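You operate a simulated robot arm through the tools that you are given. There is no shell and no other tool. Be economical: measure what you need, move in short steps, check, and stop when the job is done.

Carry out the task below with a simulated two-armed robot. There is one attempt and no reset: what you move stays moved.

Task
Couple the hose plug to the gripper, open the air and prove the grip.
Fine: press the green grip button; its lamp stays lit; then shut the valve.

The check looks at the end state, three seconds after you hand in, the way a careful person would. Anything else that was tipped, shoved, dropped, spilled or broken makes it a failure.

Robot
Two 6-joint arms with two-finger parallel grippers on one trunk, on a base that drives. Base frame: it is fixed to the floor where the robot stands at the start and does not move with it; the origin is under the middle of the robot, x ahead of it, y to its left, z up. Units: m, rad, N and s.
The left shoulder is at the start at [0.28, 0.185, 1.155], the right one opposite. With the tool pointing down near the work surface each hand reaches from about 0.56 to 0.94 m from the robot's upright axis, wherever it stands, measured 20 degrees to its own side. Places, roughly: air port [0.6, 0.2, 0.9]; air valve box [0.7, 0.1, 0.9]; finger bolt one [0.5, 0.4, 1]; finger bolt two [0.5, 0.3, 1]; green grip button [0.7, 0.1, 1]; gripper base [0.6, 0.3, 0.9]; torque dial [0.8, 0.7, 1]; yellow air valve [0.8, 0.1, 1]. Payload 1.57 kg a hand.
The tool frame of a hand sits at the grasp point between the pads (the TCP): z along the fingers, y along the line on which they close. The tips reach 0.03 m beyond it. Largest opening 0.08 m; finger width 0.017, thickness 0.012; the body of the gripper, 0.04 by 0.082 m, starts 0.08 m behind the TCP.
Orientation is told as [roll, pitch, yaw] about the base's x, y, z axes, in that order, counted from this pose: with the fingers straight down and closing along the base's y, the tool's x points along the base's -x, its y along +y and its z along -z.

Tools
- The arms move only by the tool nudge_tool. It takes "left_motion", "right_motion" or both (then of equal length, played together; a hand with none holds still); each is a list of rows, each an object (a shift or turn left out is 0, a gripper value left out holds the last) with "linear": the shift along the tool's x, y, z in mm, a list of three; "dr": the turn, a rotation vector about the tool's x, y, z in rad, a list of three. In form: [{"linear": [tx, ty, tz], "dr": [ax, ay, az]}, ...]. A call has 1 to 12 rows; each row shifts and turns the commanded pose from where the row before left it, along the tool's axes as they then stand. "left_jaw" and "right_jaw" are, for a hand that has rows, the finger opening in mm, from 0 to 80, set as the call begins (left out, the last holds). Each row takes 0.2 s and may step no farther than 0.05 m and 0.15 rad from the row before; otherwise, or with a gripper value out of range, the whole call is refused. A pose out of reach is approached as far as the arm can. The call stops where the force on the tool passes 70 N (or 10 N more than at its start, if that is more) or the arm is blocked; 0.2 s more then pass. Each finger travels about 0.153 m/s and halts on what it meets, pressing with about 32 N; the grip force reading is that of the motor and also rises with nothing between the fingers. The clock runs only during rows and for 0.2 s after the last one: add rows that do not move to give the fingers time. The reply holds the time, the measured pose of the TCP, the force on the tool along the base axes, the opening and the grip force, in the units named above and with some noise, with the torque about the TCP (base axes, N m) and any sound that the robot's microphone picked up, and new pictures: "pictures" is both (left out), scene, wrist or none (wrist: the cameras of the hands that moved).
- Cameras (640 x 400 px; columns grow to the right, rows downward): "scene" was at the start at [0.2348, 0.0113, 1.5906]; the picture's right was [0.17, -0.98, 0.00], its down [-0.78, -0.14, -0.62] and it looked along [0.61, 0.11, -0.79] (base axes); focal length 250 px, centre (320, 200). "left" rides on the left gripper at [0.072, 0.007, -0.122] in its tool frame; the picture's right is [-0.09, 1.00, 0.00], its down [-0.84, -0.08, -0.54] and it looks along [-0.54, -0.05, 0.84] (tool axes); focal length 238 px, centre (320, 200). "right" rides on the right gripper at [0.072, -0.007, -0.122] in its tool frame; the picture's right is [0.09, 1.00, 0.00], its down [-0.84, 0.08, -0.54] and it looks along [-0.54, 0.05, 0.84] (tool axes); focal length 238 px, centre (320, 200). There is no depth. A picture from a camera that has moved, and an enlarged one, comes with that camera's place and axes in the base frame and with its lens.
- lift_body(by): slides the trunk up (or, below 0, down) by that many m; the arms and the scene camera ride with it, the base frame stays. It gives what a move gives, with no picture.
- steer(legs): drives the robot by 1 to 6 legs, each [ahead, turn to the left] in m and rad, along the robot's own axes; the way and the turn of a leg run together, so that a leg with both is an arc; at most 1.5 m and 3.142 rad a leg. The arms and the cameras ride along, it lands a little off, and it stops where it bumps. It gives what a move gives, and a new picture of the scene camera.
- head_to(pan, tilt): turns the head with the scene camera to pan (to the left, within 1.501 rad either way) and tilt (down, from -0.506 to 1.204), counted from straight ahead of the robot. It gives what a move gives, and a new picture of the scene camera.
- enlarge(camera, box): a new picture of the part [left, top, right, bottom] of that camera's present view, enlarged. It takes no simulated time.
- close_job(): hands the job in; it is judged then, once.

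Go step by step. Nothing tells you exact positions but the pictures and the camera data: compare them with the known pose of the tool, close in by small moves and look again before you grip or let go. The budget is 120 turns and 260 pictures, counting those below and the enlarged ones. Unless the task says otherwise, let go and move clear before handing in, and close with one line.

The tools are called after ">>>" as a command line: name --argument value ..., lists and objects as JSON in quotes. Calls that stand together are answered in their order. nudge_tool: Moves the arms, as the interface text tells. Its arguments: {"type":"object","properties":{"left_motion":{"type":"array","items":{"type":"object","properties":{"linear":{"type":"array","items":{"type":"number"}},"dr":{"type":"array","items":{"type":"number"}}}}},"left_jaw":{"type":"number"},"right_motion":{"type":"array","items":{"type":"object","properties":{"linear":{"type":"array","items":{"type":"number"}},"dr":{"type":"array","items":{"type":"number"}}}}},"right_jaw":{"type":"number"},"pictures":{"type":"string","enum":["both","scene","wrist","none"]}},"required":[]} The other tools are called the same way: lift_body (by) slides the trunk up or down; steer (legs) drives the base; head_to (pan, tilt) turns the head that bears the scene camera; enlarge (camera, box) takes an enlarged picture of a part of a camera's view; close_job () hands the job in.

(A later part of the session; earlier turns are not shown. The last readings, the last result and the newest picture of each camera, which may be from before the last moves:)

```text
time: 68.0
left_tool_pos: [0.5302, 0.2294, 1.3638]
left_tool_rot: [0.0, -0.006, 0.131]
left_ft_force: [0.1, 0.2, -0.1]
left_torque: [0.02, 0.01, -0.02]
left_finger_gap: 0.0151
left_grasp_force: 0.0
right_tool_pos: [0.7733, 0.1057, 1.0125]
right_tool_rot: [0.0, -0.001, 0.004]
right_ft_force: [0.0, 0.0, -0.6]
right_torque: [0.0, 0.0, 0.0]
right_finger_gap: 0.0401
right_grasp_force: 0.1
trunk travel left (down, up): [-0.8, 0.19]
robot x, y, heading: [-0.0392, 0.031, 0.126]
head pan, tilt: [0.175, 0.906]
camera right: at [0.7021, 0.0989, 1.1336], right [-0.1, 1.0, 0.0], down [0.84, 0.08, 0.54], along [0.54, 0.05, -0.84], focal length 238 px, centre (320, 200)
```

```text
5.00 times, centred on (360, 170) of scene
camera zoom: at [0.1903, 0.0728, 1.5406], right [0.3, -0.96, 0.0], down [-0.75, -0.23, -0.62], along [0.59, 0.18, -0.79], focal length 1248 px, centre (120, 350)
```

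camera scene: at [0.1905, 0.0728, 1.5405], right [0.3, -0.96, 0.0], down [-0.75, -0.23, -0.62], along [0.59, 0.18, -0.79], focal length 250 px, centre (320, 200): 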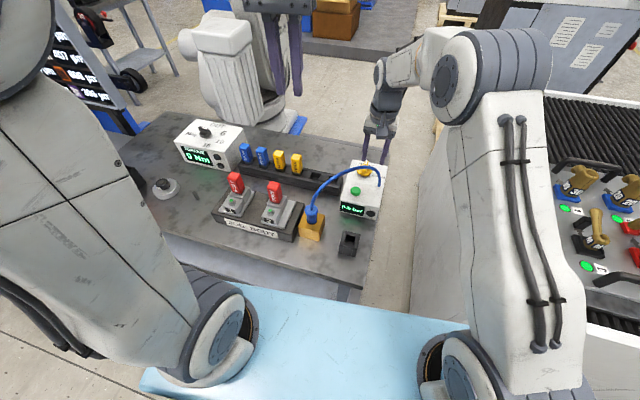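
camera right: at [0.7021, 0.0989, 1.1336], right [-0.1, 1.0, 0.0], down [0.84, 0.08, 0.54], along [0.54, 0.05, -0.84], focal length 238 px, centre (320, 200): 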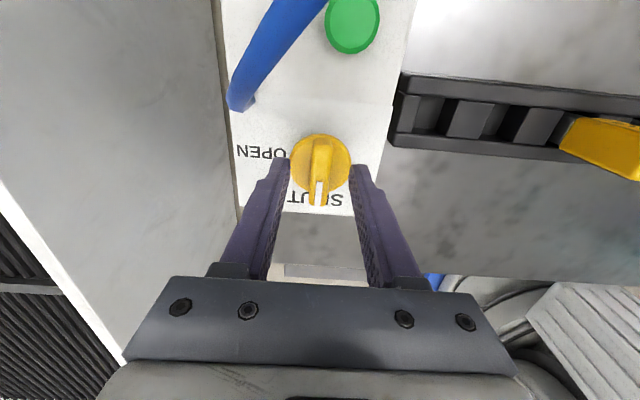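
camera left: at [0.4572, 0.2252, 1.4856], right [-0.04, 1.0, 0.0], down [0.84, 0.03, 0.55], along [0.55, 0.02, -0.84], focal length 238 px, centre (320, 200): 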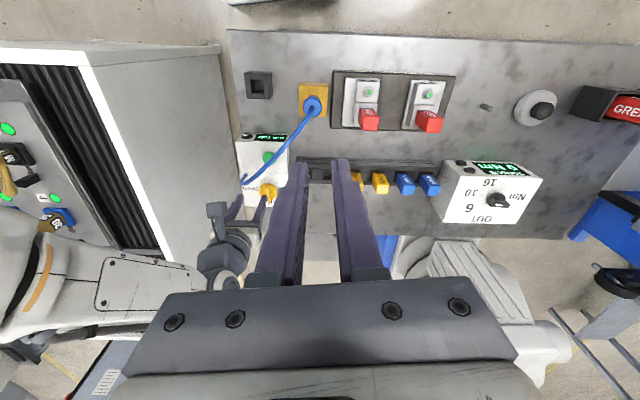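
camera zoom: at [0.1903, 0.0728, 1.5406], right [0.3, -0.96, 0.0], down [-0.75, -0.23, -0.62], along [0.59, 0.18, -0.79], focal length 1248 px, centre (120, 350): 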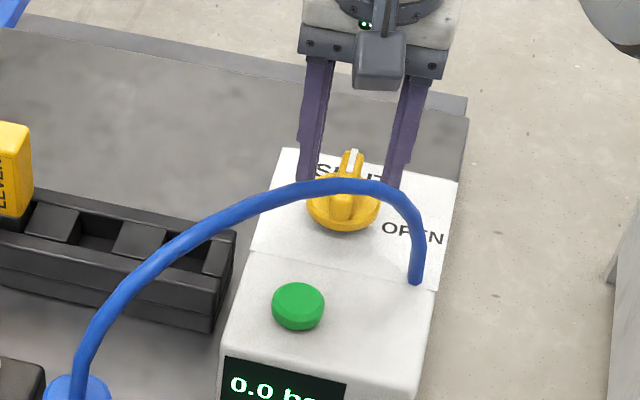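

>>> nudge_tool --right_motion '[{"linear": [-0.7, 0, 4]}, {"linear": [0, 0, 0]}]' --pictures "none"

>>> nudge_tool --right_motion '[{"linear": [0, 0, 0]}, {"linear": [0, 0, 0]}]' --right_jaw 5 --pictures "wrist"

```text
time: 68.5
left_tool_pos: [0.5304, 0.2291, 1.3632]
left_tool_rot: [0.0, -0.007, 0.131]
left_ft_force: [-0.6, 0.2, 0.4]
left_torque: [-0.01, 0.01, -0.02]
left_finger_gap: 0.0148
left_grasp_force: 0.1
right_tool_pos: [0.7744, 0.106, 1.0079]
right_tool_rot: [-0.001, -0.002, 0.007]
right_ft_force: [0.5, -0.8, 0.7]
right_torque: [0.01, -0.04, 0.0]
right_finger_gap: 0.0401
right_grasp_force: 0.0
trunk travel left (down, up): [-0.8, 0.19]
robot x, y, heading: [-0.0437, 0.0354, 0.122]
head pan, tilt: [0.175, 0.906]
```

```text
time: 69.2
left_tool_pos: [0.5301, 0.2296, 1.363]
left_tool_rot: [-0.001, -0.007, 0.131]
left_ft_force: [0.0, -0.4, 0.1]
left_torque: [0.02, 0.0, -0.01]
left_finger_gap: 0.0147
left_grasp_force: 0.0
right_tool_pos: [0.7746, 0.1061, 1.0089]
right_tool_rot: [0.0, -0.001, 0.007]
right_ft_force: [-0.9, 4.0, -1.2]
right_torque: [0.09, -0.33, -0.08]
right_finger_gap: 0.0139
right_grasp_force: 30.8
trunk travel left (down, up): [-0.8, 0.19]
robot x, y, heading: [-0.0393, 0.0329, 0.129]
head pan, tilt: [0.175, 0.906]
camera right: at [0.7024, 0.0992, 1.129], right [-0.1, 1.0, 0.0], down [0.84, 0.08, 0.54], along [0.54, 0.05, -0.84], focal length 238 px, centre (320, 200)
```

right: 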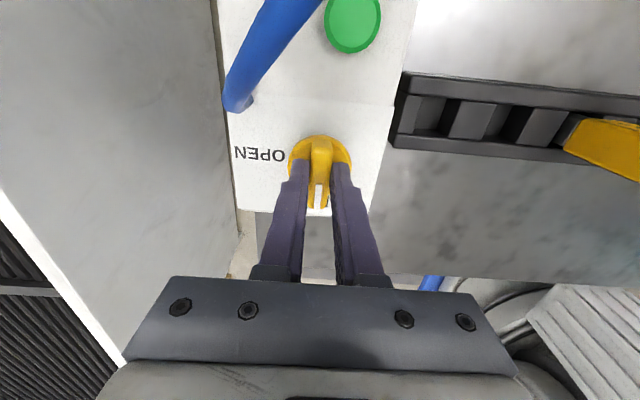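

Handle gripped. I'll turn clockwise in steps.

>>> nudge_tool --right_motion '[{"dr": [0, 0, 0.13]}, {"dr": [0, 0, 0.13]}, {"dr": [0, 0, 0.13]}, {"dr": [0, 0, 0.13]}, {"dr": [0, 0, 0]}]' --pictures "wrist"

```text
time: 70.3
left_tool_pos: [0.5295, 0.23, 1.3642]
left_tool_rot: [-0.001, -0.006, 0.134]
left_ft_force: [-0.5, 0.4, -0.6]
left_torque: [0.01, 0.04, -0.01]
left_finger_gap: 0.0151
left_grasp_force: 0.0
right_tool_pos: [0.7758, 0.1086, 1.0077]
right_tool_rot: [0.003, -0.001, -0.516]
right_ft_force: [2.7, 20.8, 2.1]
right_torque: [0.78, 0.72, 0.08]
right_finger_gap: 0.0139
right_grasp_force: 30.2
trunk travel left (down, up): [-0.8, 0.19]
robot x, y, heading: [-0.0439, 0.034, 0.132]
head pan, tilt: [0.175, 0.906]
camera right: at [0.7088, 0.1377, 1.129], right [0.41, 0.91, 0.0], down [0.76, -0.35, 0.54], along [0.5, -0.22, -0.84], focal length 238 px, centre (320, 200)
```

right: 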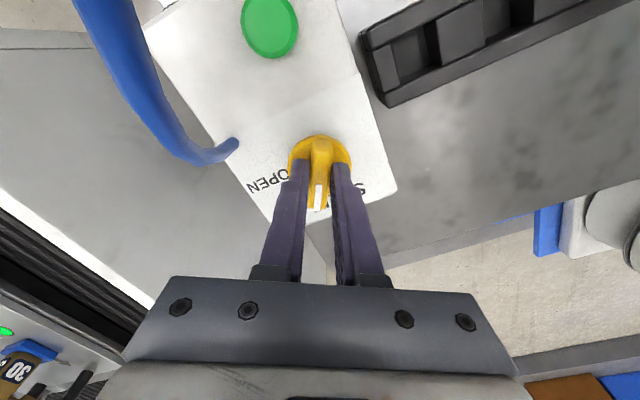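

>>> nudge_tool --right_motion '[{"linear": [1.2, 2.2, 0]}, {"dr": [0, 0, 0.13]}, {"dr": [0, 0, 0.13]}, {"dr": [0, 0, 0.13]}, {"dr": [0, 0, 0.13]}, {"dr": [0, 0, 0]}]' --pictures "none"

```text
time: 71.8
left_tool_pos: [0.5295, 0.23, 1.3632]
left_tool_rot: [-0.003, -0.008, 0.131]
left_ft_force: [-0.4, -0.4, 1.0]
left_torque: [-0.04, 0.0, -0.02]
left_finger_gap: 0.015
left_grasp_force: 0.1
right_tool_pos: [0.7756, 0.1105, 1.0066]
right_tool_rot: [0.007, -0.002, -1.035]
right_ft_force: [9.2, 19.4, 12.2]
right_torque: [0.01, -0.24, 0.09]
right_finger_gap: 0.0138
right_grasp_force: 30.7
trunk travel left (down, up): [-0.8, 0.19]
robot x, y, heading: [-0.0423, 0.0347, 0.131]
head pan, tilt: [0.175, 0.906]
```

>>> nudge_tool --right_motion '[{"linear": [1.2, 1.9, -1]}, {"dr": [0, 0, 0.13]}, {"dr": [0, 0, 0.13]}, {"dr": [0, 0, 0.13]}, {"dr": [0, 0, 0.13]}, {"dr": [0, 0, 0]}]'

>>> enlarge --camera "scene" --box '[290, 140, 410, 260]'

```text
time: 73.2
left_tool_pos: [0.5312, 0.2299, 1.364]
left_tool_rot: [-0.002, -0.008, 0.133]
left_ft_force: [-0.8, -0.1, 0.2]
left_torque: [0.02, 0.04, 0.01]
left_finger_gap: 0.015
left_grasp_force: 0.1
right_tool_pos: [0.7775, 0.1101, 1.0061]
right_tool_rot: [0.009, 0.003, -1.557]
right_ft_force: [22.5, 13.9, 3.2]
right_torque: [-0.3, -0.22, 0.09]
right_finger_gap: 0.014
right_grasp_force: 30.3
trunk travel left (down, up): [-0.8, 0.19]
robot x, y, heading: [-0.0427, 0.0334, 0.132]
head pan, tilt: [0.175, 0.906]
camera scene: at [0.1913, 0.0739, 1.5404], right [0.3, -0.96, 0.0], down [-0.75, -0.23, -0.62], along [0.59, 0.18, -0.79], focal length 250 px, centre (320, 200)
camera right: at [0.7696, 0.1817, 1.129], right [0.99, 0.11, 0.01], down [0.08, -0.84, 0.54], along [0.07, -0.54, -0.84], focal length 238 px, centre (320, 200)
```

scene: 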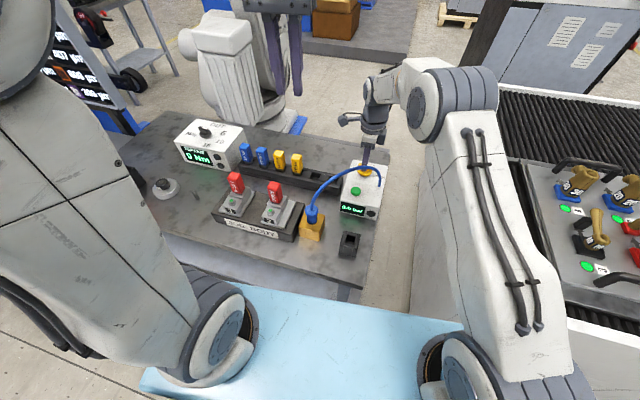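
right: 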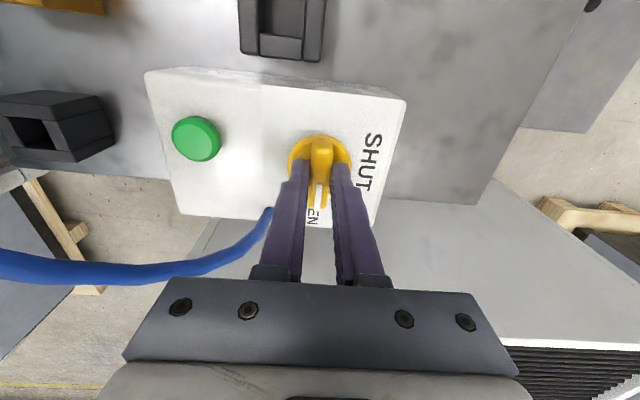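

```text
3.33 times, centred on (350, 200) of scene
camera zoom: at [0.1913, 0.0739, 1.5404], right [0.3, -0.96, 0.0], down [-0.75, -0.23, -0.62], along [0.59, 0.18, -0.79], focal length 832 px, centre (220, 200)
```

zoom: 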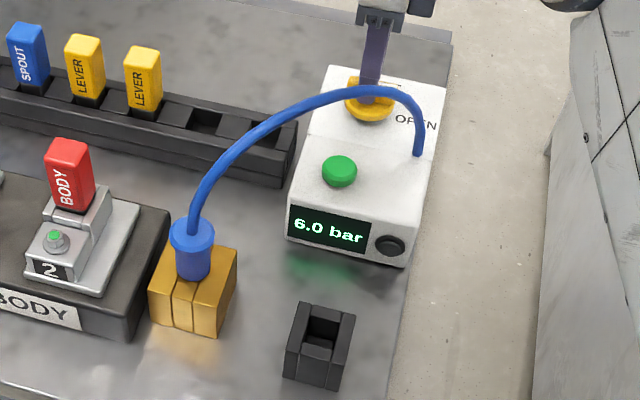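

The gauge reads 6.0 bar, so the plug is coupled and the air is open. I'll release the knob, rise and clear the right hand toward the right.

>>> nudge_tool --right_motion '[{"linear": [0, 0, 0]}, {"linear": [0, 0, 0]}, {"linear": [0, 1, -15]}, {"linear": [0, 0, -40]}, {"linear": [0, 0, -45]}, {"linear": [0, 0, -45]}, {"linear": [0, 0, -45]}, {"linear": [-30, 0, -20]}, {"linear": [-45, 0, 0]}, {"linear": [-45, 0, 0]}, {"linear": [-45, 0, 0]}]' --right_jaw 42

>>> enlarge --camera "scene" --box '[290, 140, 410, 260]'

```text
time: 75.5
left_tool_pos: [0.5305, 0.2305, 1.3635]
left_tool_rot: [0.0, -0.007, 0.132]
left_ft_force: [0.3, 0.5, 0.3]
left_torque: [-0.01, -0.01, -0.01]
left_finger_gap: 0.0148
left_grasp_force: 0.0
right_tool_pos: [0.7791, -0.0536, 1.2155]
right_tool_rot: [0.002, 0.001, -1.554]
right_ft_force: [-0.9, 0.8, 0.7]
right_torque: [-0.02, 0.04, 0.05]
right_finger_gap: 0.0421
right_grasp_force: 0.0
trunk travel left (down, up): [-0.8, 0.19]
robot x, y, heading: [-0.042, 0.033, 0.124]
head pan, tilt: [0.175, 0.906]
camera scene: at [0.1904, 0.0733, 1.5406], right [0.3, -0.96, 0.0], down [-0.75, -0.23, -0.62], along [0.59, 0.18, -0.79], focal length 250 px, centre (320, 200)
camera right: at [0.7705, 0.0189, 1.3367], right [0.99, 0.11, 0.0], down [0.09, -0.84, 0.54], along [0.06, -0.54, -0.84], focal length 238 px, centre (320, 200)
```

scene: 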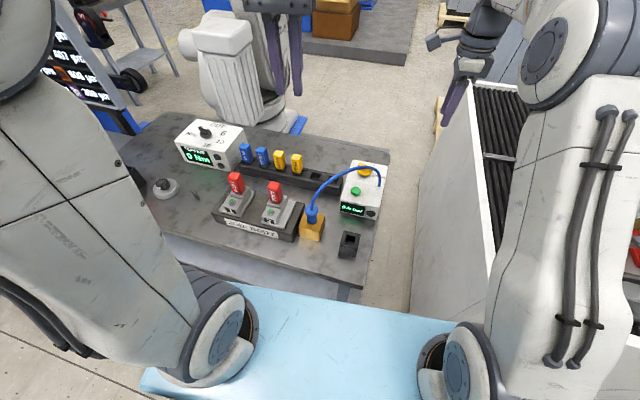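
right: 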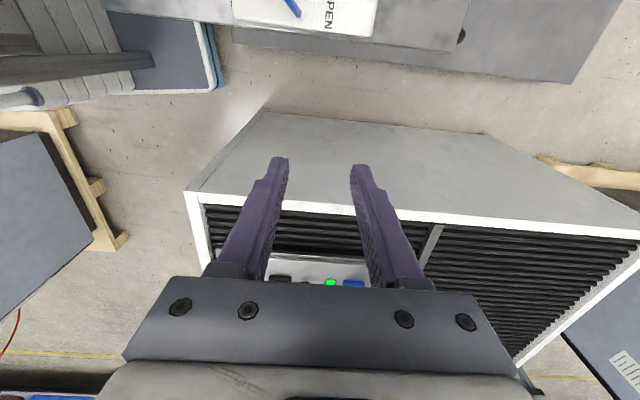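

```text
3.33 times, centred on (350, 200) of scene
camera zoom: at [0.1904, 0.0733, 1.5406], right [0.3, -0.96, 0.0], down [-0.75, -0.23, -0.62], along [0.59, 0.18, -0.79], focal length 832 px, centre (220, 200)
```

zoom: 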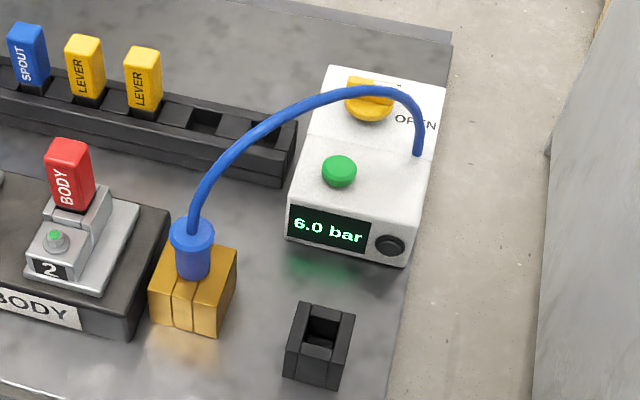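

Pressure holds. The left hand will press the button, approaching from behind the hose plane (tilted from far-left): first above the start point, with yaw set.

>>> nudge_tool --left_motion '[{"linear": [-37.2, -20, 0]}, {"linear": [-37.2, -20, 0]}, {"linear": [-37.2, -20, 0]}, {"linear": [-37.2, -20, 0]}, {"linear": [-37.2, -20, 0]}, {"dr": [0, 0, -0.136]}, {"dr": [0, 0, -0.136]}, {"dr": [0, 0, -0.136]}, {"dr": [0, 0, -0.136]}, {"dr": [0, 0, -0.136]}, {"linear": [0, 0, 0]}]' --left_jaw 0

```text
time: 78.0
left_tool_pos: [0.708, 0.1577, 1.3488]
left_tool_rot: [-0.003, -0.005, 0.814]
left_ft_force: [0.3, -0.2, 0.3]
left_torque: [0.01, 0.0, 0.01]
left_finger_gap: 0.0
left_grasp_force: 21.7
left hand out of reach, approached as far as the arm can: row 5
right_tool_pos: [0.7782, -0.0524, 1.2157]
right_tool_rot: [0.0, 0.0, -1.557]
right_ft_force: [-0.4, 0.8, -0.7]
right_torque: [-0.01, 0.01, 0.04]
right_finger_gap: 0.0422
right_grasp_force: 0.0
trunk travel left (down, up): [-0.8, 0.19]
robot x, y, heading: [-0.0433, 0.0296, 0.127]
head pan, tilt: [0.175, 0.906]
camera scene: at [0.1903, 0.0731, 1.5406], right [0.3, -0.96, 0.0], down [-0.75, -0.23, -0.62], along [0.59, 0.18, -0.79], focal length 250 px, centre (320, 200)
camera left: at [0.6527, 0.1102, 1.4713], right [-0.66, 0.75, 0.0], down [0.63, 0.55, 0.55], along [0.41, 0.36, -0.84], focal length 238 px, centre (320, 200)
```

scene: 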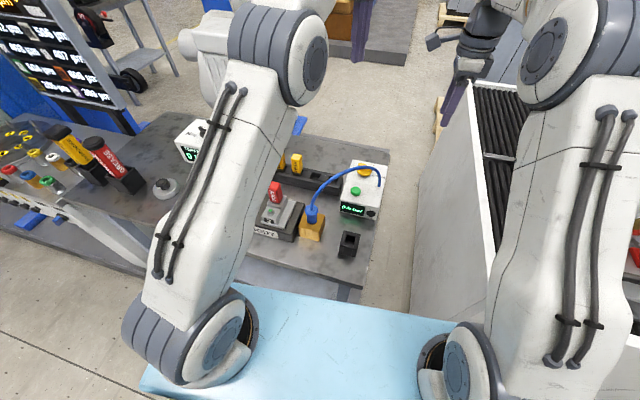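
left: 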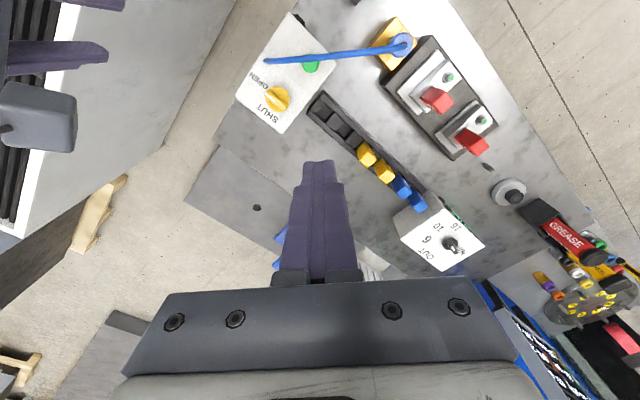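

>>> nudge_tool --left_motion '[{"linear": [0, 0, 48]}, {"linear": [0, 0, 48]}, {"linear": [0, 0, 48]}, {"linear": [0, 0, 40]}, {"dr": [0, 0.125, 0]}, {"dr": [0, 0.125, 0]}, {"dr": [0, 0.125, 0]}, {"dr": [0, 0.125, 0]}, {"linear": [0, 0, 0]}]'

>>> enlarge --camera "scene" --box '[290, 100, 410, 220]'

```text
time: 80.0
left_tool_pos: [0.7101, 0.158, 1.1664]
left_tool_rot: [-0.008, 0.495, 0.808]
left_ft_force: [0.3, -0.8, -1.0]
left_torque: [0.01, 0.03, -0.01]
left_finger_gap: 0.0
left_grasp_force: 21.6
right_tool_pos: [0.7792, -0.0531, 1.2147]
right_tool_rot: [0.003, 0.001, -1.556]
right_ft_force: [1.1, -0.6, 0.1]
right_torque: [-0.01, 0.01, 0.01]
right_finger_gap: 0.0419
right_grasp_force: 0.1
trunk travel left (down, up): [-0.8, 0.19]
robot x, y, heading: [-0.04, 0.0339, 0.126]
head pan, tilt: [0.175, 0.906]
camera scene: at [0.1905, 0.0732, 1.5405], right [0.3, -0.96, 0.0], down [-0.75, -0.23, -0.62], along [0.59, 0.18, -0.79], focal length 250 px, centre (320, 200)
camera left: at [0.7, 0.16, 1.3074], right [-0.67, 0.74, -0.05], down [0.74, 0.67, 0.08], along [0.09, 0.02, -1.0], focal length 238 px, centre (320, 200)
```

scene: 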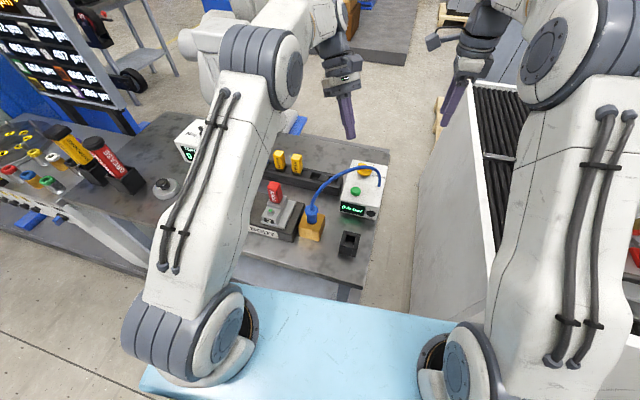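
left: 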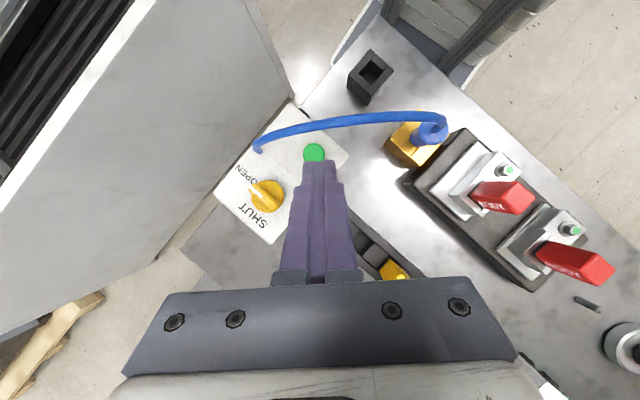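

```text
3.33 times, centred on (350, 160) of scene
camera zoom: at [0.1905, 0.0732, 1.5405], right [0.3, -0.96, 0.0], down [-0.75, -0.23, -0.62], along [0.59, 0.18, -0.79], focal length 832 px, centre (220, 333)
```

zoom: 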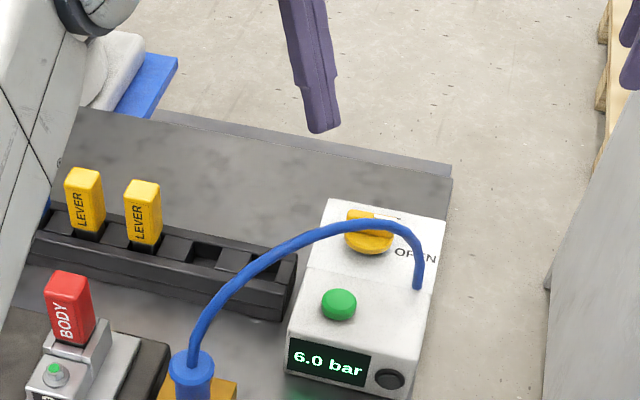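

>>> nudge_tool --left_motion '[{"linear": [-17.1, -4.5, 30.1]}, {"linear": [-17.1, -4.5, 30.1]}, {"linear": [-17.1, -4.5, 30.1]}, {"linear": [0, 0, 0]}]' --pictures "wrist"

>>> enlarge --camera "scene" --box '[310, 120, 410, 220]'

```text
time: 81.0
left_tool_pos: [0.7218, 0.1486, 1.0614]
left_tool_rot: [-0.007, 0.495, 0.807]
left_ft_force: [-0.4, 0.2, 0.4]
left_torque: [0.0, -0.02, -0.01]
left_finger_gap: 0.0
left_grasp_force: 21.7
right_tool_pos: [0.7775, -0.0529, 1.2152]
right_tool_rot: [0.001, -0.001, -1.553]
right_ft_force: [-0.1, 0.7, -0.6]
right_torque: [0.01, -0.01, -0.01]
right_finger_gap: 0.0422
right_grasp_force: 0.2
trunk travel left (down, up): [-0.8, 0.19]
robot x, y, heading: [-0.0408, 0.0327, 0.127]
head pan, tilt: [0.175, 0.906]
camera left: at [0.7131, 0.1485, 1.2035], right [-0.67, 0.74, -0.05], down [0.74, 0.67, 0.08], along [0.09, 0.02, -1.0], focal length 238 px, centre (320, 200)
```

left: 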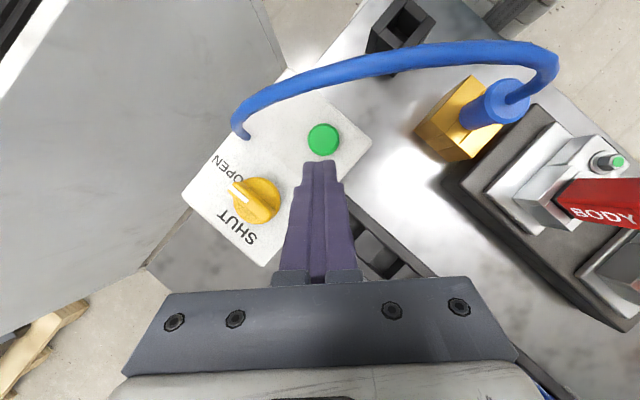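

```text
4.00 times, centred on (360, 170) of scene
camera zoom: at [0.1905, 0.0731, 1.5406], right [0.3, -0.96, 0.0], down [-0.75, -0.23, -0.62], along [0.59, 0.18, -0.79], focal length 998 px, centre (160, 320)
```

zoom: 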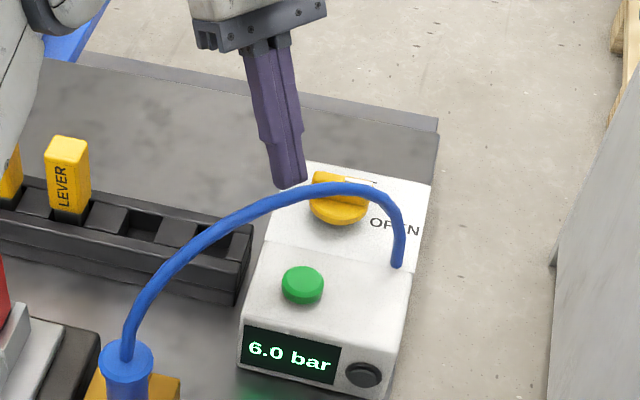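

Lined up; I'll advance along the fingers to just above the button.

>>> nudge_tool --left_motion '[{"linear": [-0.4, 0.5, 22]}, {"linear": [-0.4, 0.5, 22]}, {"linear": [0, 0, 20]}, {"linear": [0, 0, 0]}]' --pictures "wrist"

>>> enlarge --camera "scene" --box '[310, 120, 410, 220]'

```text
time: 82.0
left_tool_pos: [0.6991, 0.1274, 1.0045]
left_tool_rot: [-0.009, 0.494, 0.808]
left_ft_force: [0.3, 0.4, -0.3]
left_torque: [-0.04, 0.0, -0.03]
left_finger_gap: 0.0002
left_grasp_force: 21.6
right_tool_pos: [0.7785, -0.0522, 1.2152]
right_tool_rot: [0.002, 0.0, -1.554]
right_ft_force: [0.1, 0.1, 0.5]
right_torque: [0.01, -0.03, 0.0]
right_finger_gap: 0.0419
right_grasp_force: 0.1
trunk travel left (down, up): [-0.8, 0.19]
robot x, y, heading: [-0.0411, 0.0299, 0.125]
head pan, tilt: [0.175, 0.906]
camera left: at [0.6897, 0.1279, 1.1466], right [-0.67, 0.74, -0.05], down [0.74, 0.67, 0.08], along [0.09, 0.02, -1.0], focal length 238 px, centre (320, 200)
```

left: 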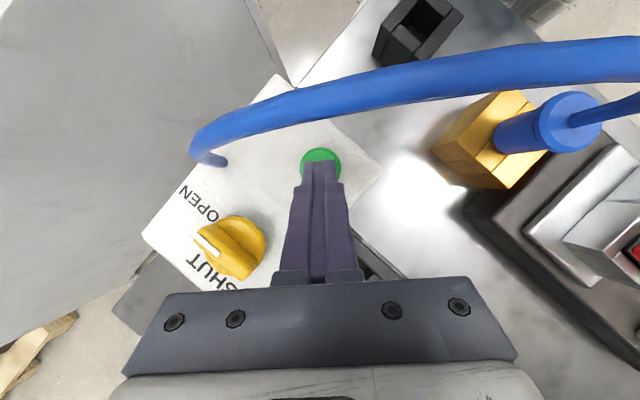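

```text
4.00 times, centred on (360, 170) of scene
camera zoom: at [0.1903, 0.0731, 1.5406], right [0.3, -0.96, 0.0], down [-0.75, -0.23, -0.62], along [0.59, 0.18, -0.79], focal length 998 px, centre (160, 320)
```

zoom: 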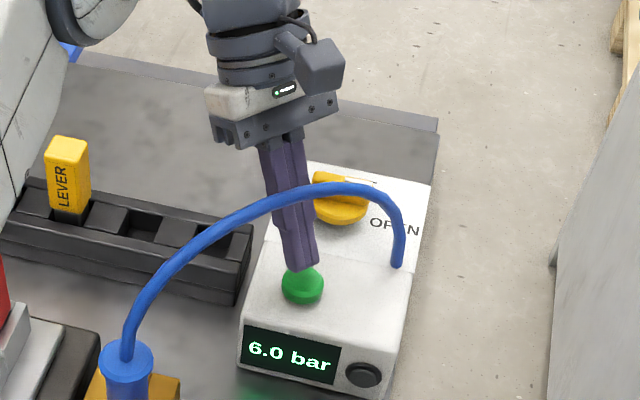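

>>> nudge_tool --left_motion '[{"linear": [-1.0, 0, 5]}, {"linear": [-1.9, 0, 3.5]}, {"linear": [-1.9, 0, 3.5]}, {"linear": [-0.7, 0, 1.3]}, {"linear": [0, 0, 0]}]' --pictures "none"

>>> enlarge --camera "scene" --box '[310, 120, 410, 220]'

```text
time: 83.2
left_tool_pos: [0.7, 0.1283, 0.9905]
left_tool_rot: [-0.007, 0.493, 0.809]
left_ft_force: [1.6, -0.6, 3.6]
left_torque: [-0.03, -0.03, 0.05]
left_finger_gap: 0.0
left_grasp_force: 21.2
right_tool_pos: [0.7787, -0.0513, 1.2154]
right_tool_rot: [0.001, 0.0, -1.556]
right_ft_force: [0.8, 0.0, -0.2]
right_torque: [0.02, -0.03, 0.0]
right_finger_gap: 0.0419
right_grasp_force: 0.1
trunk travel left (down, up): [-0.8, 0.19]
robot x, y, heading: [-0.0389, 0.0313, 0.124]
head pan, tilt: [0.175, 0.906]
heard: click
```

```text
4.00 times, centred on (360, 170) of scene
camera zoom: at [0.1902, 0.073, 1.5406], right [0.3, -0.96, 0.0], down [-0.75, -0.23, -0.62], along [0.59, 0.18, -0.79], focal length 998 px, centre (160, 320)
```

zoom: 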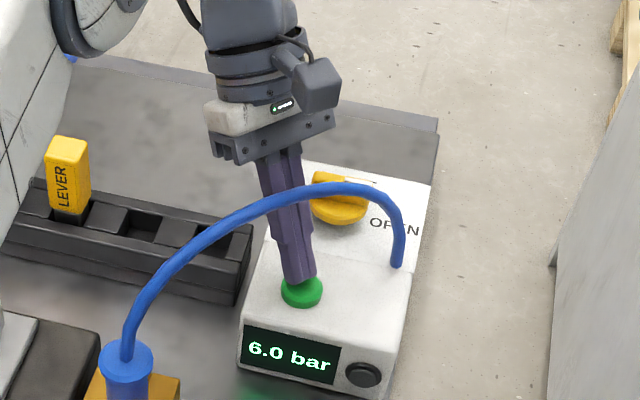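

A click was heard. I'll lift off and see whether the lamp lights.

>>> nudge_tool --left_motion '[{"linear": [2, 0, -4]}, {"linear": [2, 0, -8]}, {"linear": [0, 0, -20]}, {"linear": [0, 0, -20]}, {"linear": [0, 0, 0]}, {"linear": [0, 0, 0]}]' --pictures "wrist"

>>> enlarge --camera "scene" --box '[310, 120, 410, 220]'

```text
time: 84.5
left_tool_pos: [0.7126, 0.1435, 1.0372]
left_tool_rot: [-0.005, 0.495, 0.808]
left_ft_force: [0.7, 0.8, 0.4]
left_torque: [-0.01, 0.01, 0.06]
left_finger_gap: 0.0001
left_grasp_force: 21.5
right_tool_pos: [0.7779, -0.0508, 1.2146]
right_tool_rot: [0.001, 0.001, -1.554]
right_ft_force: [0.1, -1.1, 0.2]
right_torque: [-0.01, -0.01, 0.05]
right_finger_gap: 0.042
right_grasp_force: 0.1
trunk travel left (down, up): [-0.8, 0.19]
robot x, y, heading: [-0.0393, 0.0318, 0.127]
head pan, tilt: [0.175, 0.906]
camera left: at [0.7044, 0.1429, 1.1796], right [-0.67, 0.74, -0.05], down [0.74, 0.67, 0.08], along [0.09, 0.02, -1.0], focal length 238 px, centre (320, 200)
```

left: 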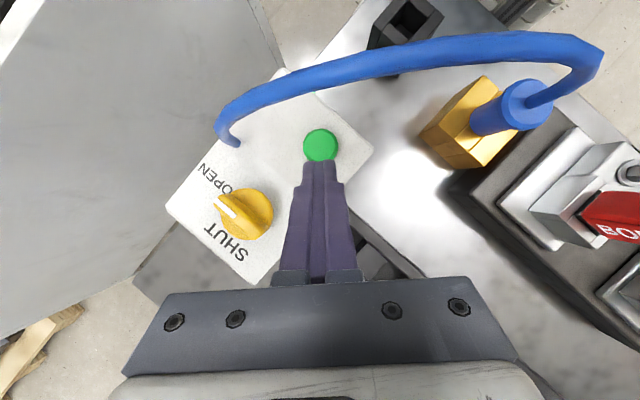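

```text
4.00 times, centred on (360, 170) of scene
camera zoom: at [0.1903, 0.0731, 1.5406], right [0.3, -0.96, 0.0], down [-0.75, -0.23, -0.62], along [0.59, 0.18, -0.79], focal length 998 px, centre (160, 320)
```

zoom: 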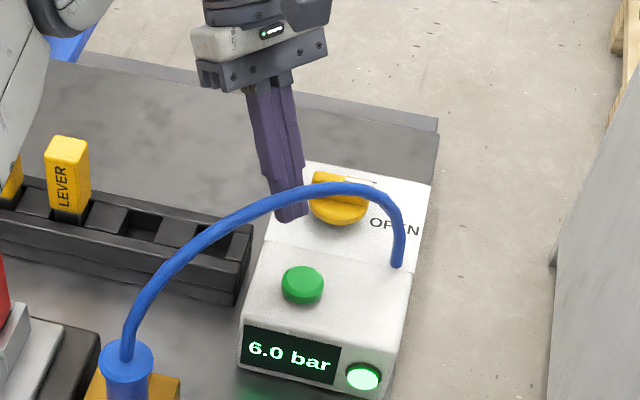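

The lamp is lit. I'll clear the left hand up and away.

>>> nudge_tool --left_motion '[{"linear": [0, 0, -35]}, {"linear": [18, 0, -33]}, {"linear": [18, 0, -33]}, {"linear": [18, 0, -33]}, {"linear": [18, 0, -33]}, {"dr": [0, -0.125, 0]}, {"dr": [0, -0.125, 0]}, {"dr": [0, -0.125, 0]}, {"dr": [0, -0.12, 0]}, {"linear": [40, 28, 0]}, {"linear": [40, 28, 0]}, {"linear": [40, 28, 0]}]'

>>> enlarge --camera "scene" --box '[310, 120, 410, 220]'

```text
time: 87.2
left_tool_pos: [0.5834, 0.1254, 1.2193]
left_tool_rot: [-0.006, -0.003, 0.811]
left_ft_force: [0.0, 0.2, 0.6]
left_torque: [0.0, 0.02, 0.01]
left_finger_gap: 0.0001
left_grasp_force: 20.9
right_tool_pos: [0.7793, -0.0524, 1.2156]
right_tool_rot: [0.001, 0.0, -1.555]
right_ft_force: [-0.1, -0.2, 0.5]
right_torque: [0.01, 0.01, 0.0]
right_finger_gap: 0.0418
right_grasp_force: 0.1
trunk travel left (down, up): [-0.8, 0.19]
robot x, y, heading: [-0.0382, 0.0368, 0.124]
head pan, tilt: [0.175, 0.906]
camera scene: at [0.1905, 0.0731, 1.5406], right [0.3, -0.96, 0.0], down [-0.75, -0.23, -0.62], along [0.59, 0.18, -0.79], focal length 250 px, centre (320, 200)
camera left: at [0.5287, 0.0772, 1.3421], right [-0.66, 0.75, -0.01], down [0.63, 0.56, 0.54], along [0.41, 0.35, -0.84], focal length 238 px, centre (320, 200)
```

scene: 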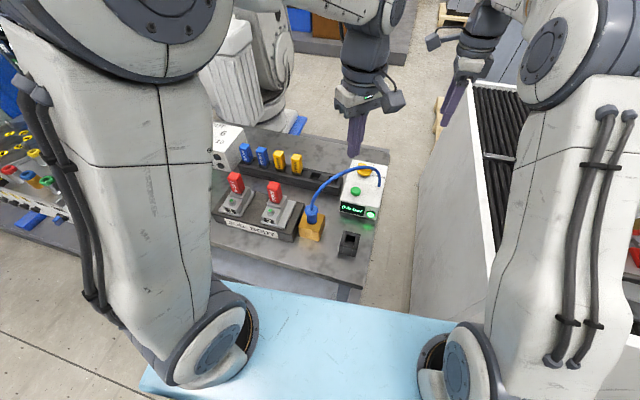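
left: 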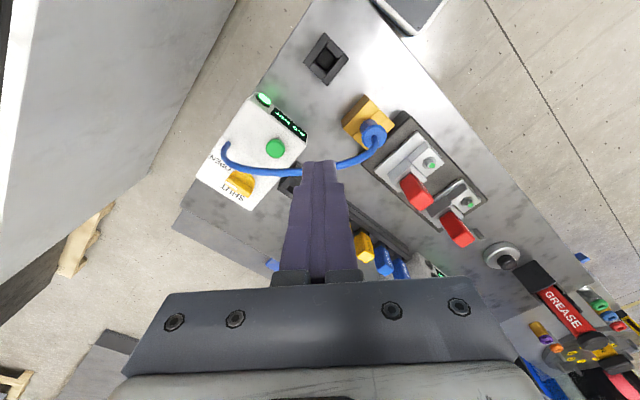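

```text
4.00 times, centred on (360, 170) of scene
camera zoom: at [0.1905, 0.0731, 1.5406], right [0.3, -0.96, 0.0], down [-0.75, -0.23, -0.62], along [0.59, 0.18, -0.79], focal length 998 px, centre (160, 320)
```

zoom: 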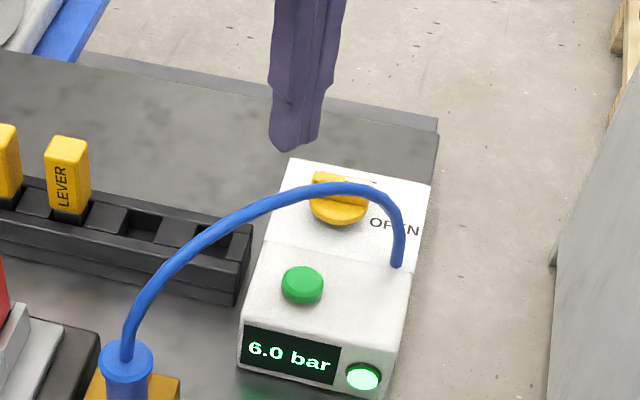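

Lamp stays lit at 6.0 bar. Now the right hand returns over the knob to shut it.

>>> nudge_tool --right_motion '[{"linear": [39.5, -1, 0]}, {"linear": [39.5, -1, 0]}, {"linear": [39.5, -1, 0]}, {"linear": [39.5, -1, 0]}, {"linear": [0, 0, 45]}, {"linear": [0, 0, 45]}, {"linear": [0, 0, 45]}, {"linear": [0, 0, 35]}, {"linear": [0, 0, 0]}]' --left_motion '[{"linear": [4, 33, 0]}, {"linear": [4, 33, 0]}, {"linear": [4, 33, 0]}, {"linear": [0, 0, 0]}, {"linear": [0, 0, 0]}, {"linear": [0, 0, 0]}, {"linear": [0, 0, 0]}, {"linear": [0, 0, 0]}, {"linear": [0, 0, 0]}]'

>>> enlarge --camera "right" --box '[240, 60, 400, 240]'

```text
time: 89.2
left_tool_pos: [0.5, 0.1864, 1.2177]
left_tool_rot: [-0.004, -0.001, 0.813]
left_ft_force: [-0.1, 0.5, -0.5]
left_torque: [-0.01, 0.03, 0.0]
left_finger_gap: 0.0001
left_grasp_force: 21.0
right_tool_pos: [0.7746, 0.1033, 1.0459]
right_tool_rot: [0.002, 0.001, -1.554]
right_ft_force: [-0.4, 0.6, -1.1]
right_torque: [0.02, 0.0, 0.01]
right_finger_gap: 0.042
right_grasp_force: 0.0
trunk travel left (down, up): [-0.8, 0.19]
robot x, y, heading: [-0.0409, 0.0322, 0.125]
head pan, tilt: [0.175, 0.906]
camera scene: at [0.1905, 0.0732, 1.5406], right [0.3, -0.96, 0.0], down [-0.75, -0.23, -0.62], along [0.59, 0.18, -0.79], focal length 250 px, centre (320, 200)
camera right: at [0.7656, 0.1752, 1.1673], right [0.99, 0.11, 0.0], down [0.09, -0.84, 0.54], along [0.06, -0.54, -0.84], focal length 238 px, centre (320, 200)
camera left: at [0.4455, 0.1372, 1.3406], right [-0.66, 0.75, -0.01], down [0.63, 0.56, 0.54], along [0.41, 0.35, -0.84], focal length 238 px, centre (320, 200)
```

scene: 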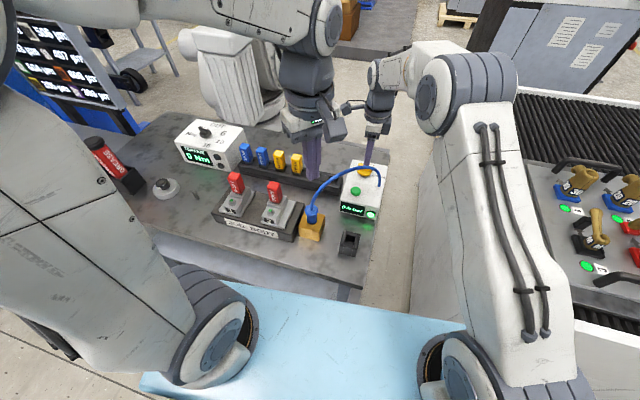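
right: 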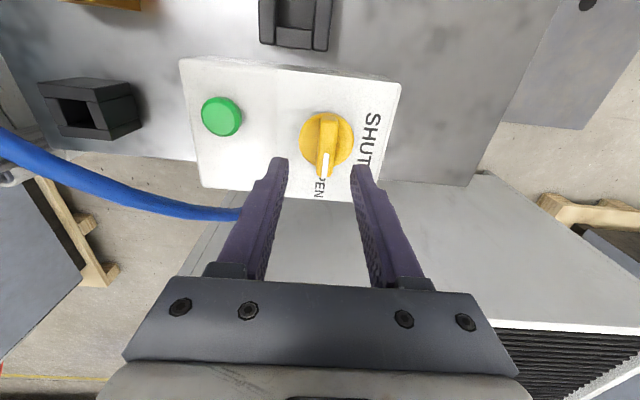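
left: 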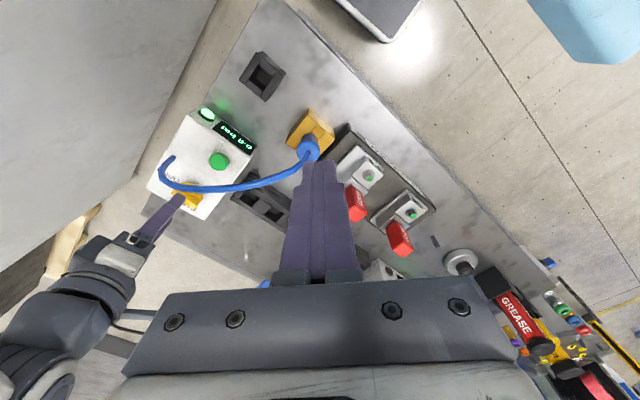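

```text
2.22 times, centred on (320, 150) of right
camera zoom: at [0.7656, 0.1752, 1.1673], right [0.99, 0.11, 0.0], down [0.09, -0.84, 0.54], along [0.06, -0.54, -0.84], focal length 530 px, centre (320, 311)
```

zoom: 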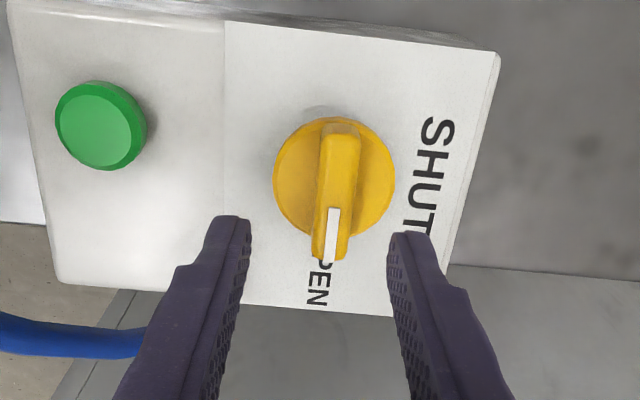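

>>> nudge_tool --right_motion '[{"linear": [6.5, 3.5, 10]}, {"linear": [0, 0, 12]}, {"linear": [0, 0, 0]}]' --pictures "none"

>>> enlarge --camera "right" --box '[240, 60, 400, 240]'

```text
time: 90.0
left_tool_pos: [0.4998, 0.1851, 1.2177]
left_tool_rot: [-0.005, 0.0, 0.811]
left_ft_force: [-0.4, 0.1, -0.4]
left_torque: [-0.03, 0.01, 0.0]
left_finger_gap: 0.0002
left_grasp_force: 21.4
right_tool_pos: [0.7762, 0.1097, 1.0236]
right_tool_rot: [0.001, 0.0, -1.554]
right_ft_force: [0.1, -0.1, 0.1]
right_torque: [0.01, -0.01, 0.0]
right_finger_gap: 0.042
right_grasp_force: 0.1
trunk travel left (down, up): [-0.8, 0.19]
robot x, y, heading: [-0.0407, 0.0324, 0.127]
head pan, tilt: [0.175, 0.906]
```

```text
2.22 times, centred on (320, 150) of right
camera zoom: at [0.7685, 0.1812, 1.1459], right [0.99, 0.11, 0.0], down [0.09, -0.84, 0.54], along [0.06, -0.54, -0.84], focal length 530 px, centre (320, 311)
```

zoom: 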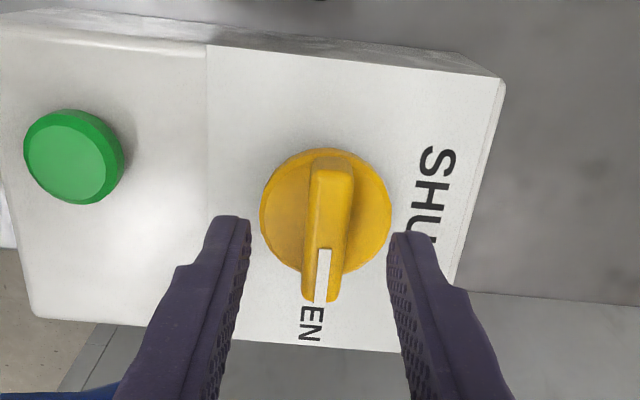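

>>> nudge_tool --right_motion '[{"linear": [1, 2, 8]}, {"linear": [0, 0, 7]}, {"linear": [0, 0, 0]}]' --pictures "none"

>>> nudge_tool --right_motion '[{"linear": [0, 0, 0]}, {"linear": [0, 0, 0]}]' --right_jaw 5 --pictures "wrist"

```text
time: 90.8
left_tool_pos: [0.4997, 0.185, 1.2175]
left_tool_rot: [-0.006, 0.0, 0.811]
left_ft_force: [0.4, 0.6, 0.2]
left_torque: [0.02, 0.01, 0.0]
left_finger_gap: 0.0
left_grasp_force: 21.5
right_tool_pos: [0.7784, 0.1102, 1.0115]
right_tool_rot: [0.002, 0.0, -1.553]
right_ft_force: [0.2, -0.4, 0.2]
right_torque: [0.02, 0.02, -0.02]
right_finger_gap: 0.042
right_grasp_force: 0.1
trunk travel left (down, up): [-0.8, 0.19]
robot x, y, heading: [-0.0388, 0.0328, 0.125]
head pan, tilt: [0.175, 0.906]
```

```text
time: 91.3
left_tool_pos: [0.5004, 0.1853, 1.2182]
left_tool_rot: [-0.004, 0.0, 0.811]
left_ft_force: [-0.1, 0.4, 0.3]
left_torque: [0.03, -0.04, -0.03]
left_finger_gap: 0.0002
left_grasp_force: 20.9
right_tool_pos: [0.7793, 0.1091, 1.0114]
right_tool_rot: [0.002, -0.001, -1.555]
right_ft_force: [3.8, 0.6, -1.9]
right_torque: [0.09, -0.06, 0.01]
right_finger_gap: 0.0139
right_grasp_force: 29.6
trunk travel left (down, up): [-0.8, 0.19]
robot x, y, heading: [-0.042, 0.0321, 0.126]
head pan, tilt: [0.175, 0.906]
camera right: at [0.7706, 0.1823, 1.1324], right [0.99, 0.11, 0.0], down [0.09, -0.84, 0.54], along [0.06, -0.54, -0.84], focal length 238 px, centre (320, 200)
```

right: 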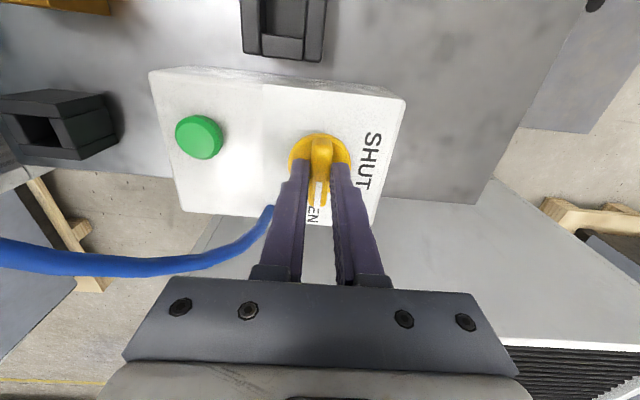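

>>> nudge_tool --right_motion '[{"dr": [0, 0, -0.13]}, {"dr": [0, 0, -0.13]}, {"dr": [0, 0, -0.13]}, {"dr": [0, 0, -0.13]}, {"dr": [0, 0, 0]}]' --pictures "none"

```text
time: 92.5
left_tool_pos: [0.4992, 0.1846, 1.2196]
left_tool_rot: [-0.006, -0.002, 0.811]
left_ft_force: [0.8, -0.2, -1.2]
left_torque: [-0.03, 0.02, 0.0]
left_finger_gap: 0.0
left_grasp_force: 21.3
right_tool_pos: [0.776, 0.1093, 1.0117]
right_tool_rot: [0.001, 0.003, -1.032]
right_ft_force: [-8.2, -2.0, 2.8]
right_torque: [0.28, 0.43, -0.03]
right_finger_gap: 0.014
right_grasp_force: 30.2
trunk travel left (down, up): [-0.8, 0.19]
robot x, y, heading: [-0.0462, 0.0303, 0.127]
head pan, tilt: [0.175, 0.906]
```

>>> nudge_tool --right_motion '[{"linear": [0.3, -1.5, 0]}, {"dr": [0, 0, -0.13]}, {"dr": [0, 0, -0.13]}, {"dr": [0, 0, -0.13]}, {"dr": [0, 0, -0.13]}, {"dr": [0, 0, 0]}]' --pictures "none"

```text
time: 94.0
left_tool_pos: [0.5004, 0.1847, 1.2192]
left_tool_rot: [-0.005, -0.002, 0.811]
left_ft_force: [-0.1, 0.3, -0.1]
left_torque: [0.0, 0.01, 0.0]
left_finger_gap: 0.0001
left_grasp_force: 21.1
right_tool_pos: [0.7753, 0.1087, 1.0108]
right_tool_rot: [-0.001, -0.001, -0.512]
right_ft_force: [-13.1, -13.1, -1.8]
right_torque: [-0.75, -0.49, -0.03]
right_finger_gap: 0.0139
right_grasp_force: 30.6
trunk travel left (down, up): [-0.8, 0.19]
robot x, y, heading: [-0.0404, 0.035, 0.122]
head pan, tilt: [0.175, 0.906]
```

>>> nudge_tool --right_motion '[{"linear": [0.3, -2.5, 0]}, {"dr": [0, 0, -0.13]}, {"dr": [0, 0, -0.13]}, {"dr": [0, 0, -0.13]}, {"dr": [0, 0, -0.13]}, {"dr": [0, 0, 0]}]' --pictures "wrist"

>>> enlarge --camera "scene" --box '[310, 120, 410, 220]'

```text
time: 95.3
left_tool_pos: [0.4989, 0.1828, 1.2184]
left_tool_rot: [-0.005, -0.001, 0.812]
left_ft_force: [0.5, 0.1, 0.2]
left_torque: [0.01, 0.01, -0.02]
left_finger_gap: 0.0
left_grasp_force: 21.5
right_tool_pos: [0.7746, 0.1063, 1.0111]
right_tool_rot: [0.001, -0.001, 0.007]
right_ft_force: [-1.2, -11.0, 3.8]
right_torque: [-0.37, 0.87, -0.15]
right_finger_gap: 0.0138
right_grasp_force: 30.4
trunk travel left (down, up): [-0.8, 0.19]
robot x, y, heading: [-0.0451, 0.0324, 0.124]
head pan, tilt: [0.175, 0.906]
camera right: at [0.7026, 0.0992, 1.1322], right [-0.1, 1.0, 0.0], down [0.83, 0.08, 0.54], along [0.54, 0.05, -0.84], focal length 238 px, centre (320, 200)
```

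right: 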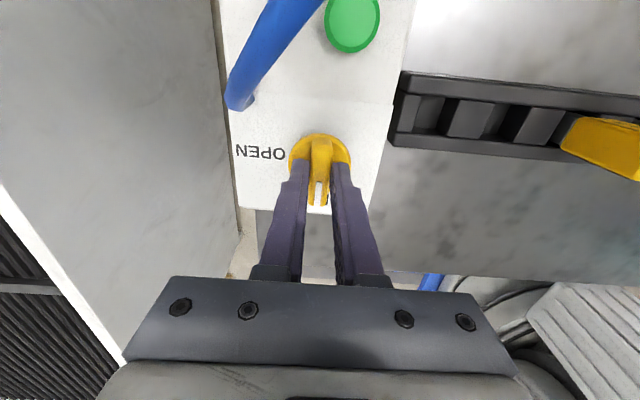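

```text
4.00 times, centred on (360, 170) of scene
camera zoom: at [0.1901, 0.0723, 1.5408], right [0.3, -0.96, 0.0], down [-0.75, -0.23, -0.62], along [0.59, 0.18, -0.79], focal length 998 px, centre (160, 320)
```

zoom: 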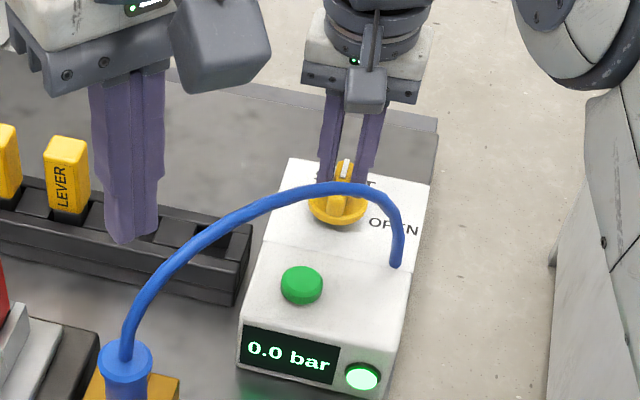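

Valve is back at SHUT, the gauge reads 0.0 bar and the lamp is still lit. I'll release the knob and withdraw the right hand upward.

>>> nudge_tool --right_motion '[{"linear": [0, -1, 0]}, {"linear": [0, 0, 0]}, {"linear": [0, 0, -15]}, {"linear": [0, 0, -40]}, {"linear": [0, 0, -45]}, {"linear": [0, 0, -45]}, {"linear": [0, 0, -45]}, {"linear": [0, -30, 0]}, {"linear": [0, -30, 0]}, {"linear": [0, -30, 0]}, {"linear": [0, 0, 0]}]' --right_jaw 42

>>> enlarge --camera "scene" --box '[290, 140, 410, 260]'

```text
time: 97.8
left_tool_pos: [0.5007, 0.1851, 1.2189]
left_tool_rot: [-0.006, -0.001, 0.812]
left_ft_force: [-0.8, -0.6, -0.4]
left_torque: [0.0, 0.01, -0.02]
left_finger_gap: 0.0
left_grasp_force: 20.9
right_tool_pos: [0.7734, 0.0145, 1.2021]
right_tool_rot: [-0.001, -0.002, 0.007]
right_ft_force: [0.0, 0.7, -0.3]
right_torque: [0.02, -0.02, -0.03]
right_finger_gap: 0.0419
right_grasp_force: 0.0
trunk travel left (down, up): [-0.8, 0.19]
robot x, y, heading: [-0.0396, 0.0302, 0.13]
head pan, tilt: [0.175, 0.906]
camera scene: at [0.1902, 0.0728, 1.5406], right [0.3, -0.96, 0.0], down [-0.75, -0.23, -0.62], along [0.59, 0.18, -0.79], focal length 250 px, centre (320, 200)
camera right: at [0.7012, 0.0069, 1.3231], right [-0.1, 1.0, 0.0], down [0.84, 0.08, 0.54], along [0.54, 0.05, -0.84], focal length 238 px, centre (320, 200)
```

scene: 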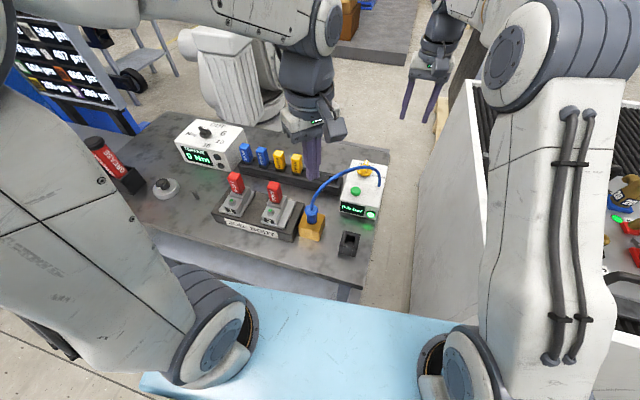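
right: 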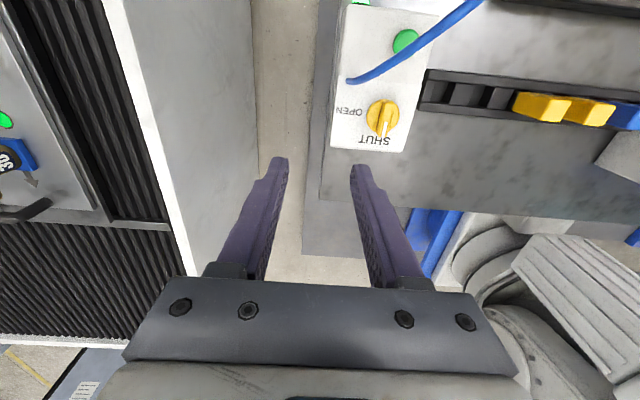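

```text
3.33 times, centred on (350, 200) of scene
camera zoom: at [0.1902, 0.0728, 1.5406], right [0.3, -0.96, 0.0], down [-0.75, -0.23, -0.62], along [0.59, 0.18, -0.79], focal length 832 px, centre (220, 200)
```

zoom: 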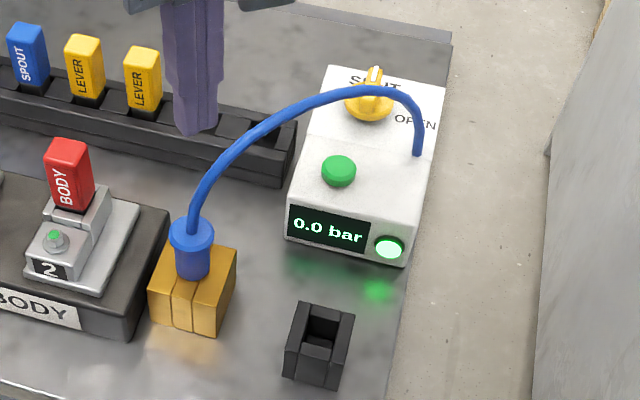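

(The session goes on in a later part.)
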